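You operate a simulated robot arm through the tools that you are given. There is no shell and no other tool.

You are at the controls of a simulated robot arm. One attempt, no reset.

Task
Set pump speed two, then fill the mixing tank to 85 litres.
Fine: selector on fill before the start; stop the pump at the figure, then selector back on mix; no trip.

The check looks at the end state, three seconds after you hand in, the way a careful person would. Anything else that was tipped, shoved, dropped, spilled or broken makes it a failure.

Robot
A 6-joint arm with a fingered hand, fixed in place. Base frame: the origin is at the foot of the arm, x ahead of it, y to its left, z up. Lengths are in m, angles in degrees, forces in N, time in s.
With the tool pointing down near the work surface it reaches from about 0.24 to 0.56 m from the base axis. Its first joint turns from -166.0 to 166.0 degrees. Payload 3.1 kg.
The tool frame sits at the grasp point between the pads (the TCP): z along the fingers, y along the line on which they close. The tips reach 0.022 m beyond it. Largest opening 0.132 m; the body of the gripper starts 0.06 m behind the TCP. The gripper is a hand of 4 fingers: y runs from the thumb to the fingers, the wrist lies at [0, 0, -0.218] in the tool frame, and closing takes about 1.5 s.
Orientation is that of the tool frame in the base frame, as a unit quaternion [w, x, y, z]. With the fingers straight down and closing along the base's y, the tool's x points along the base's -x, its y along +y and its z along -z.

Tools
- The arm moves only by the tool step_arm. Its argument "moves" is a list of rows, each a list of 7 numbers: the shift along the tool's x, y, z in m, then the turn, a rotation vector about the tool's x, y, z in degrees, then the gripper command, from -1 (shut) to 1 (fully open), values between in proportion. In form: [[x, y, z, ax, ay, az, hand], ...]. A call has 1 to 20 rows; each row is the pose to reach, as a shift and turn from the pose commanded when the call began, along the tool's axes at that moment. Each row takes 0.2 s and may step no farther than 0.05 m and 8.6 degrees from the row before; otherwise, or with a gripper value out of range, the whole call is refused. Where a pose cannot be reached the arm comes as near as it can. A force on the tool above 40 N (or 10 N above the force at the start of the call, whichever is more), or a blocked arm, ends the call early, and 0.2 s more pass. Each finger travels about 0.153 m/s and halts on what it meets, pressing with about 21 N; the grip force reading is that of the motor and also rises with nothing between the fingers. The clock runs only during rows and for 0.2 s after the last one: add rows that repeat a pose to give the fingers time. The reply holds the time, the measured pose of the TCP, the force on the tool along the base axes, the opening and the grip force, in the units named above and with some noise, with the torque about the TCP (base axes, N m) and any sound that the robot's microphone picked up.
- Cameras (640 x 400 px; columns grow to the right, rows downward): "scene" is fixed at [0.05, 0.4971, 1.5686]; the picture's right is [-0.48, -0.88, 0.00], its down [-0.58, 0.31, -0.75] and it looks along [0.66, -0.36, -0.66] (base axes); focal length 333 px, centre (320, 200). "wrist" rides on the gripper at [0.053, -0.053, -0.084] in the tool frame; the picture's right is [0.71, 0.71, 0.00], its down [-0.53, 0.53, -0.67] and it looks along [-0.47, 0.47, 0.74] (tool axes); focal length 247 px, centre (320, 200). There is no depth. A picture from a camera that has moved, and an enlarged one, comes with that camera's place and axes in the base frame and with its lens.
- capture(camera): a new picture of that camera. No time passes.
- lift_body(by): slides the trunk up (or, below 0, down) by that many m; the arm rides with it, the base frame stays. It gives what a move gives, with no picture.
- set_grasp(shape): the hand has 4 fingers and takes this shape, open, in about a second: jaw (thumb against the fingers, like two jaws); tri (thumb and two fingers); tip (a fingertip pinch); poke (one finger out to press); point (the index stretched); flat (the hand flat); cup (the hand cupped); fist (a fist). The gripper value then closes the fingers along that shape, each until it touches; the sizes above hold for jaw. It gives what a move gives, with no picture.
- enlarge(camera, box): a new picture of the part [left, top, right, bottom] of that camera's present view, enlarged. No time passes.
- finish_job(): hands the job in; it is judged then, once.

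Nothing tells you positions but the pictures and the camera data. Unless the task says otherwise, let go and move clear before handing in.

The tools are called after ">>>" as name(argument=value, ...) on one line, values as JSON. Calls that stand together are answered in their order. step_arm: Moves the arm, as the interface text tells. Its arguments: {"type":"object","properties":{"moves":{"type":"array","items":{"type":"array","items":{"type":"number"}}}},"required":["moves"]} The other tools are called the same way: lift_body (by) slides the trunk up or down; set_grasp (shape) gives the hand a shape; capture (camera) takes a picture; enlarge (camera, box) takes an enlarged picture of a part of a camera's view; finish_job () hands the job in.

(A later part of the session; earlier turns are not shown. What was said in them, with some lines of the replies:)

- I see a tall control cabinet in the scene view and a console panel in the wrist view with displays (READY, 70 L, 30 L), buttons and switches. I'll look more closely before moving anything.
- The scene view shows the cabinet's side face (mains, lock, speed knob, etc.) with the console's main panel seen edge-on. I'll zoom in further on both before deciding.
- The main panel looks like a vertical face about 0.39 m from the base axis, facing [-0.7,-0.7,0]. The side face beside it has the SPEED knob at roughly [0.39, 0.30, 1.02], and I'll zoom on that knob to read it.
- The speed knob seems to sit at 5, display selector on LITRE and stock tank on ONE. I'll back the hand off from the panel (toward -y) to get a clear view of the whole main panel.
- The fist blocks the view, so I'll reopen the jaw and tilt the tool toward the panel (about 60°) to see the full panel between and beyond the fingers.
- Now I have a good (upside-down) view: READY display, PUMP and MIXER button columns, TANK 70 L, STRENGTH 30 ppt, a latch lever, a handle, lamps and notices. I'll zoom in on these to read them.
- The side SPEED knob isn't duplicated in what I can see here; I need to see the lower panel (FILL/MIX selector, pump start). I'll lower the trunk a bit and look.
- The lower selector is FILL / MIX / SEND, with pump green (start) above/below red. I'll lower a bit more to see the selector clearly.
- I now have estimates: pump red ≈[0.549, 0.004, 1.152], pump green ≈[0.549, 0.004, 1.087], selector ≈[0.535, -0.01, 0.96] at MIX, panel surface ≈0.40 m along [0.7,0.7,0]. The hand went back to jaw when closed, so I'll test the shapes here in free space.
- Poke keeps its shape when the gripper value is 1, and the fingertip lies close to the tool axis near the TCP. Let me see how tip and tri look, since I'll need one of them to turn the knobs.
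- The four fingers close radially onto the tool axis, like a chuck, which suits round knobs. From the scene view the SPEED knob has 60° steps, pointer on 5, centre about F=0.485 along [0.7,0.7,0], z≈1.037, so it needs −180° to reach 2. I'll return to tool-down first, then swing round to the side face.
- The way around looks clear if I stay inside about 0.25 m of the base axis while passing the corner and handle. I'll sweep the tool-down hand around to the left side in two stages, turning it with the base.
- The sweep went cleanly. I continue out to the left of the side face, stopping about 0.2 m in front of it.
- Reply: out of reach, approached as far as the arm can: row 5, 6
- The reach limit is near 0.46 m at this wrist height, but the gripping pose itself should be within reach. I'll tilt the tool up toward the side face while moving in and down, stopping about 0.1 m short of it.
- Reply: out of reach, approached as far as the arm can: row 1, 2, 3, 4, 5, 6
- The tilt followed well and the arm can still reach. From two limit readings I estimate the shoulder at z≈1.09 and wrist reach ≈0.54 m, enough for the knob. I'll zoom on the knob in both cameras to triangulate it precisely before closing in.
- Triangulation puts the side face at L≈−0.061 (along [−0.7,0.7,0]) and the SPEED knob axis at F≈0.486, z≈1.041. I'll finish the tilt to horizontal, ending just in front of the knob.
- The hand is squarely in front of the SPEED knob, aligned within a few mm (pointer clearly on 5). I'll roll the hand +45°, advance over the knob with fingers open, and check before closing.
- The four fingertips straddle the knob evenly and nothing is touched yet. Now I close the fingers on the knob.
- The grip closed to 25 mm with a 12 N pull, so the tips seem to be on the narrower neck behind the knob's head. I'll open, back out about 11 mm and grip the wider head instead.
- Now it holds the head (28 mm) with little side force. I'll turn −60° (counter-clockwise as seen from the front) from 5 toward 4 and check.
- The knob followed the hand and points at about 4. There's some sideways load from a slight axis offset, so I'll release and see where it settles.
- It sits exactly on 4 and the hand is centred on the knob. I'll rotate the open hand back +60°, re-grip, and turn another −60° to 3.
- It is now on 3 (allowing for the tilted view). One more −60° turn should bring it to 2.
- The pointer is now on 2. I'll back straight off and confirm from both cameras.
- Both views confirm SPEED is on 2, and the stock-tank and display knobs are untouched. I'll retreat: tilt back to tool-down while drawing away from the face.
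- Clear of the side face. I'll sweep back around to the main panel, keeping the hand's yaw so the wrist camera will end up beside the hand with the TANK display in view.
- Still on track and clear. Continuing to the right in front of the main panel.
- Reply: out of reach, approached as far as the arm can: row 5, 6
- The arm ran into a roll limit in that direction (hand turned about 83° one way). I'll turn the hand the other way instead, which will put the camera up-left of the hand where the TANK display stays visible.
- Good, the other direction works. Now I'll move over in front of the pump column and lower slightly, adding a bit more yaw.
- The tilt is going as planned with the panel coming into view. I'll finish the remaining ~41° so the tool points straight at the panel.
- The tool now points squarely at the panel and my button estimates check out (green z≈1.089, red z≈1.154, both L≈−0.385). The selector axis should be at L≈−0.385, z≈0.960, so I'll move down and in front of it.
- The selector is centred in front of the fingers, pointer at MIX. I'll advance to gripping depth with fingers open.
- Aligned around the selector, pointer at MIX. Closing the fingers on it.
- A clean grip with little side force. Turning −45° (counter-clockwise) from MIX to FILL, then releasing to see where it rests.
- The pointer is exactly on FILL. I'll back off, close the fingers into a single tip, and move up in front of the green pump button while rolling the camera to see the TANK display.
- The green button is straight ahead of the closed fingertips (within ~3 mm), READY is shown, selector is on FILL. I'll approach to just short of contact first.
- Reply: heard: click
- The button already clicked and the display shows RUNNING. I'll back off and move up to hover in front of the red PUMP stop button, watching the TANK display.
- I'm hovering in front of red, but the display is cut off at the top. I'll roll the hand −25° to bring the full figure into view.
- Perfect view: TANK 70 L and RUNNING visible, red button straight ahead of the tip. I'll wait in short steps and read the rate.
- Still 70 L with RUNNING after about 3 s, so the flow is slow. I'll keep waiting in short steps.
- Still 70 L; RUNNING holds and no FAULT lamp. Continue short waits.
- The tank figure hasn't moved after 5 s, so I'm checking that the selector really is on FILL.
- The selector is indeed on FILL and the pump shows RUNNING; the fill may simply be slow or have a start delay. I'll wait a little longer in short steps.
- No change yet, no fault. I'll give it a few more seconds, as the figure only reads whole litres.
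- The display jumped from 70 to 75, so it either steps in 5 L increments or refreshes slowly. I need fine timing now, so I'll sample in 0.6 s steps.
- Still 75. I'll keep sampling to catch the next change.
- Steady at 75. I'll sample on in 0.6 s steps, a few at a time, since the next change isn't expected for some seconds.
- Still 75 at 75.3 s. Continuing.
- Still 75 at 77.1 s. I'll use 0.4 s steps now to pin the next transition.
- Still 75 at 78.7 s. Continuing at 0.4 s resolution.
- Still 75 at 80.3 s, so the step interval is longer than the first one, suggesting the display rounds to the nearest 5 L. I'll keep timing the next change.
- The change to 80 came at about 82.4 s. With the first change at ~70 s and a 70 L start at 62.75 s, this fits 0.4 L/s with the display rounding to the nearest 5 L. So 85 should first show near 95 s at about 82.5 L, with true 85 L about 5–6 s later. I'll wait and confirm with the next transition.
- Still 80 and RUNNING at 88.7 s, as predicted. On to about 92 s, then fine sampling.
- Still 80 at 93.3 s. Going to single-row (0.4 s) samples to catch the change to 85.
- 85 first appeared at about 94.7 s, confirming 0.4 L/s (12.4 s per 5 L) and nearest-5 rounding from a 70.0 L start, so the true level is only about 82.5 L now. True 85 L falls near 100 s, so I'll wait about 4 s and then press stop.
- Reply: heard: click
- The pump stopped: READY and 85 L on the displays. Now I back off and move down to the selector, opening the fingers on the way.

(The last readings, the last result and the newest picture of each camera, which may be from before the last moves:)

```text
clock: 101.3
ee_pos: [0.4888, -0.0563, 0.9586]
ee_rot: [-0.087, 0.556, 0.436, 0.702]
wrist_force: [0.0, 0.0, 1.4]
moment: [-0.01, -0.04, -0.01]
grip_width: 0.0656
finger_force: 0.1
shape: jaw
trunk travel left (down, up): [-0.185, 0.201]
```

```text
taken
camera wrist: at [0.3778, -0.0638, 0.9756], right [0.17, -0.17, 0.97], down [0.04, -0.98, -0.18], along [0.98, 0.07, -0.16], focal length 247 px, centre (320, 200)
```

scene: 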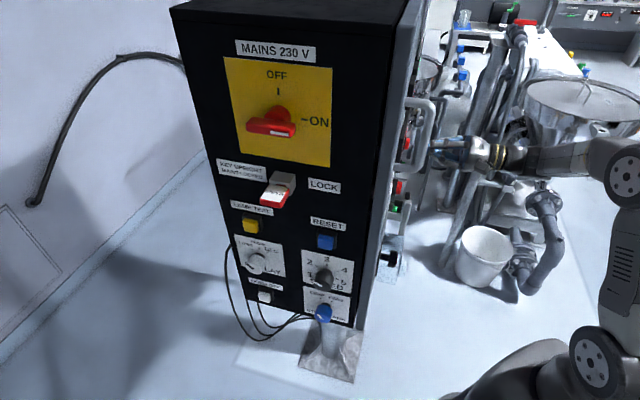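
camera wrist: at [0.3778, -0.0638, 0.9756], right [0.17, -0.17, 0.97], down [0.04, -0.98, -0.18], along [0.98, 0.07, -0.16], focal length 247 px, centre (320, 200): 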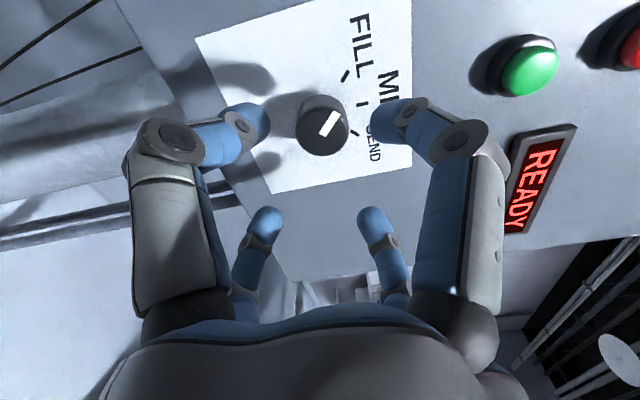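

Aligned with the selector again. Advancing to gripping depth, then closing.

>>> step_arm(moves=[[0.0013, 0.0006, 0.018, 0, 0, 0, 0], [0.0013, 0.0006, 0.036, 0, 0, 0, 0], [0.0013, 0.0006, 0.054, 0, 0, 0, 0]])

>>> step_arm(moves=[[0, 0, 0, 0, 0, 0, -0.2], [0, 0, 0, 0, 0, 0, -0.4], [0, 0, 0, 0, 0, 0, -0.6], [0, 0, 0, 0, 0, 0, -1], [0, 0, 0, 0, 0, 0, -1]])

>>> capture(camera="wrist")

```text
clock: 102.1
ee_pos: [0.5267, -0.0158, 0.9609]
ee_rot: [-0.085, 0.556, 0.435, 0.703]
wrist_force: [0.2, -0.9, 0.7]
moment: [0.0, -0.03, -0.03]
grip_width: 0.0661
finger_force: 0.0
shape: jaw
trunk travel left (down, up): [-0.185, 0.201]
```

```text
clock: 103.3
ee_pos: [0.5267, -0.0172, 0.961]
ee_rot: [-0.086, 0.556, 0.435, 0.703]
wrist_force: [2.0, 1.3, -1.1]
moment: [0.01, 0.02, 0.01]
grip_width: 0.028
finger_force: 21.0
shape: jaw
trunk travel left (down, up): [-0.185, 0.201]
```

```text
taken
camera wrist: at [0.4157, -0.0233, 0.9778], right [0.17, -0.17, 0.97], down [0.04, -0.98, -0.18], along [0.98, 0.07, -0.16], focal length 247 px, centre (320, 200)
```

wrist: 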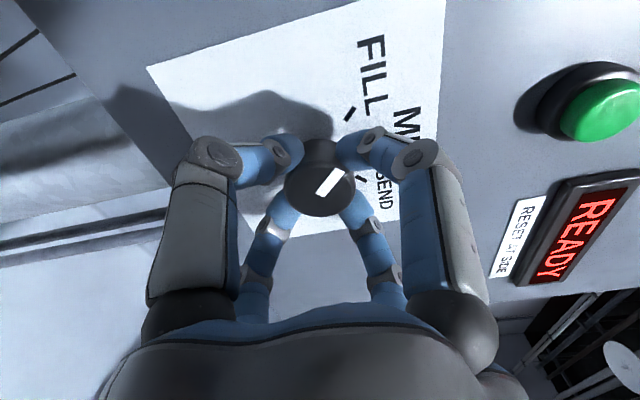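

Good grip. Turning +45° (clockwise) from FILL back to MIX, then releasing.

>>> step_arm(moves=[[0, 0, 0, 0, 0, 7.5, -1], [0, 0, 0, 0, 0, 15, -1], [0, 0, 0, 0, 0, 22.5, -1], [0, 0, 0, 0, 0, 30, -1], [0, 0, 0, 0, 0, 37.5, -1], [0, 0, 0, 0, 0, 45, -1], [0, 0, 0, 0, 0, 45, -1]])

>>> step_arm(moves=[[0, 0, 0, 0, 0, 0, -0.5], [0, 0, 0, 0, 0, 0, 0], [0, 0, 0, 0, 0, 0, 0], [0, 0, 0, 0, 0, 0, 0]])

>>> capture(camera="wrist")

>>> enlarge(camera="wrist", box=[220, 80, 420, 260])

```text
clock: 104.9
ee_pos: [0.5271, -0.0159, 0.9619]
ee_rot: [-0.35, 0.681, 0.187, 0.615]
wrist_force: [-7.6, -4.1, -10.1]
moment: [-0.15, 0.16, 0.06]
grip_width: 0.0279
finger_force: 21.3
shape: jaw
trunk travel left (down, up): [-0.185, 0.201]
```

```text
clock: 105.9
ee_pos: [0.5288, -0.0155, 0.9629]
ee_rot: [-0.348, 0.68, 0.188, 0.617]
wrist_force: [0.1, 0.1, 0.4]
moment: [-0.01, -0.04, -0.02]
grip_width: 0.0656
finger_force: 0.0
shape: jaw
trunk travel left (down, up): [-0.185, 0.201]
```

```text
taken
camera wrist: at [0.4411, -0.0469, 1.0259], right [0.6, -0.61, 0.52], down [-0.2, -0.74, -0.64], along [0.77, 0.28, -0.57], focal length 247 px, centre (320, 200)
```

wrist: 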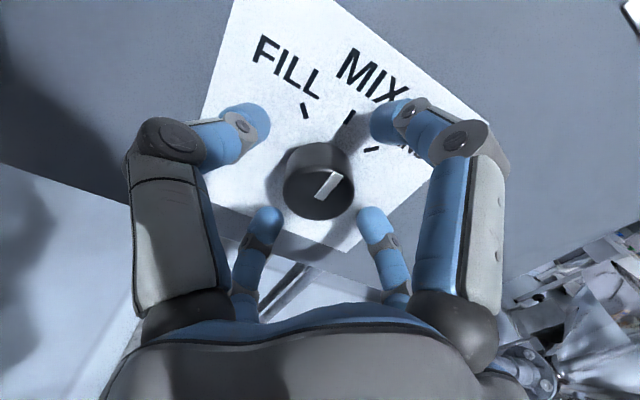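

```text
2.22 times, centred on (320, 170) of wrist
camera zoom: at [0.4411, -0.0469, 1.0259], right [0.6, -0.61, 0.52], down [-0.2, -0.74, -0.64], along [0.77, 0.28, -0.57], focal length 549 px, centre (320, 267)
```

zoom: 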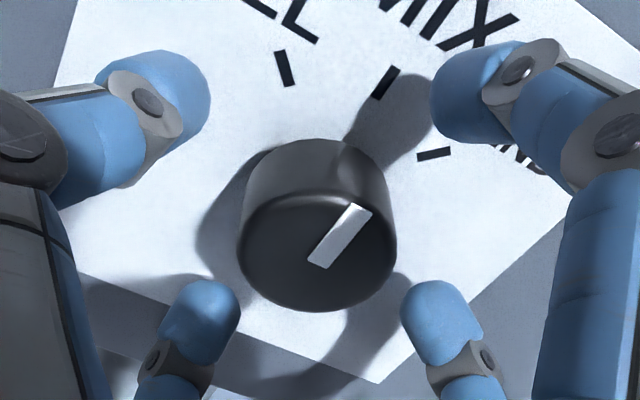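

The pointer is back on MIX. I'll retract well clear and take a final look at displays and selector.

>>> step_arm(moves=[[0, 0, -0.02, 0, 0, 0, 0], [0, 0, -0.045, 0, 0, 0, 0], [0, 0, -0.08, 0, 0, 0, 0], [0, 0, -0.12, 0, 0, 0, 0], [0, 0, -0.16, 0, 0, 0, 0]])

>>> capture(camera="wrist")

>>> capture(camera="scene")

```text
clock: 107.1
ee_pos: [0.4124, -0.1297, 0.9632]
ee_rot: [-0.349, 0.68, 0.189, 0.616]
wrist_force: [0.0, -0.5, 0.9]
moment: [0.02, -0.03, -0.05]
grip_width: 0.0655
finger_force: 0.0
shape: jaw
trunk travel left (down, up): [-0.185, 0.201]
```

```text
taken
camera wrist: at [0.3256, -0.1599, 1.0268], right [0.61, -0.61, 0.52], down [-0.2, -0.74, -0.64], along [0.77, 0.28, -0.57], focal length 247 px, centre (320, 200)
```

wrist: 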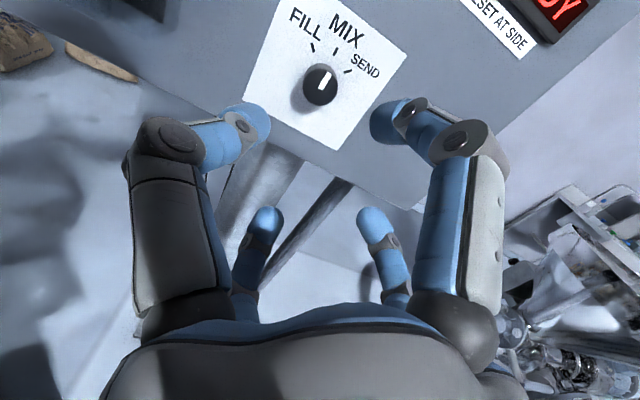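

```text
taken
```

scene: 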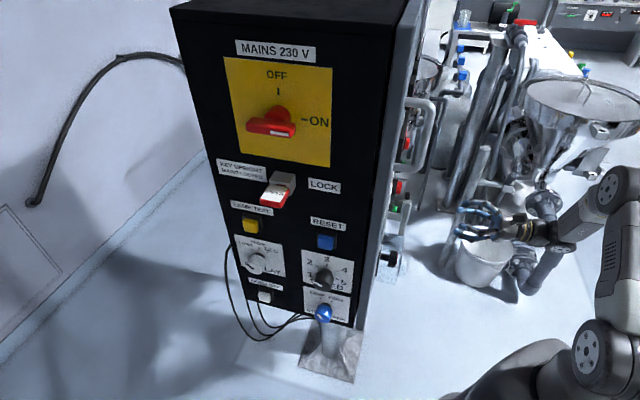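

Selector clearly on MIX, hand clear. I'll raise the trunk to do a last check of the displays and lamps.

>>> lift_body(by=0.19)

>>> capture(camera="wrist")

>>> enlarge(camera="scene", box=[220, 190, 370, 330])

```text
clock: 109.2
ee_pos: [0.4141, -0.1284, 1.153]
ee_rot: [-0.349, 0.68, 0.189, 0.616]
wrist_force: [-0.4, -0.2, 0.1]
moment: [0.03, 0.03, 0.0]
grip_width: 0.0657
finger_force: 0.2
shape: jaw
trunk travel left (down, up): [-0.375, 0.011]
```

```text
taken
camera wrist: at [0.3264, -0.1595, 1.2169], right [0.61, -0.61, 0.51], down [-0.2, -0.74, -0.64], along [0.77, 0.28, -0.57], focal length 247 px, centre (320, 200)
```

wrist: 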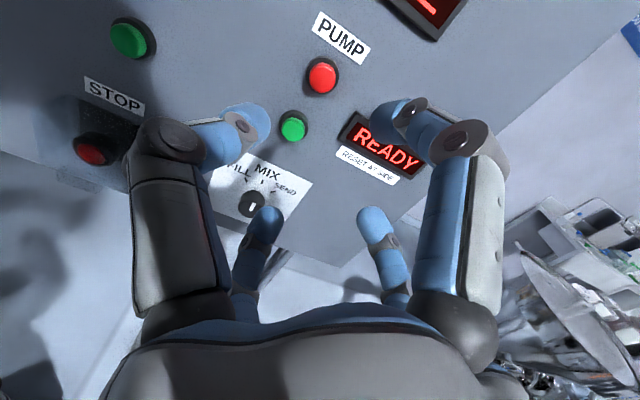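

```text
2.86 times, centred on (295, 260) of scene
camera zoom: at [0.05, 0.4971, 1.5686], right [-0.48, -0.88, 0.0], down [-0.58, 0.31, -0.75], along [0.66, -0.36, -0.66], focal length 951 px, centre (391, 29)
```

zoom: 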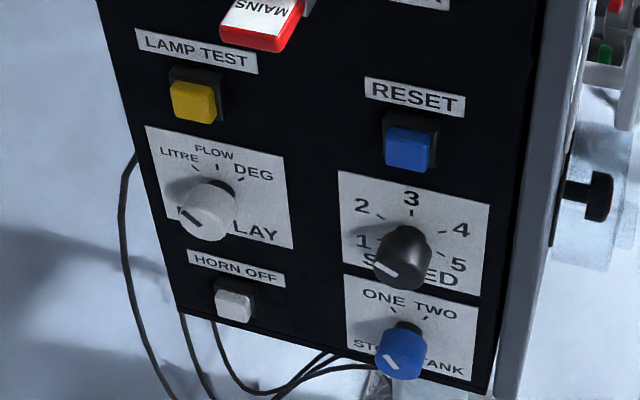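

READY is on, no fault seen, and the side settings are intact. One small move up to confirm the tank figure.

>>> step_arm(moves=[[0.0436, -0.0109, 0, 0, 0, 0, 0], [0.0873, -0.0218, 0, 0, 0, 0, 0]])

>>> capture(camera="wrist")

```text
clock: 109.8
ee_pos: [0.4159, -0.1302, 1.2432]
ee_rot: [-0.348, 0.68, 0.189, 0.616]
wrist_force: [0.1, -0.4, -0.3]
moment: [0.01, -0.01, 0.03]
grip_width: 0.0656
finger_force: 0.1
shape: jaw
trunk travel left (down, up): [-0.375, 0.011]
```

```text
taken
camera wrist: at [0.3293, -0.162, 1.3071], right [0.61, -0.61, 0.51], down [-0.2, -0.74, -0.64], along [0.77, 0.28, -0.57], focal length 247 px, centre (320, 200)
```

wrist: 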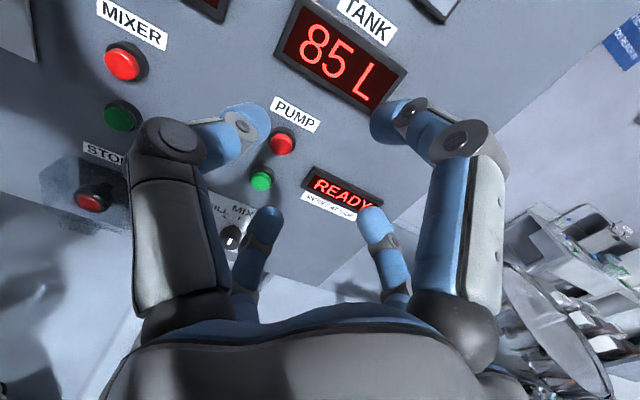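

The panel shows TANK 85 L and READY, the selector is back on MIX, SPEED is on 2, and the hand is about 0.2 m clear with nothing disturbed. Handing in.

>>> finish_job()

```text
The job is handed in.
```

The pump speed is set to 2 and the tank display reads 85 L. The pump is stopped and the panel shows READY, with no trip. I handed the job in from that state, and I haven't seen the check's verdict.

- **Order of work:** I turned SPEED from 5 to 2 and put the selector on FILL before starting the pump. I stopped the pump with 85 L showing, then turned the selector back to MIX.
- **Tank level:** the display only moves in 5 L steps, so I timed the stop instead of pressing when 85 first appeared. The changes fit about 0.4 L/s from a 70 L start, with the display rounding to the nearest 5 L. On that reading, the true level is about 84.5 to 85 L. If the display rounds down instead, it could be nearer 87 L.
- **Everything else:** in the last pictures, the display and stock tank knobs were where they started. I did not touch the mains switch, the reset button or the emergency stop. The hand was open and about 0.2 m clear of the panel at hand-in.
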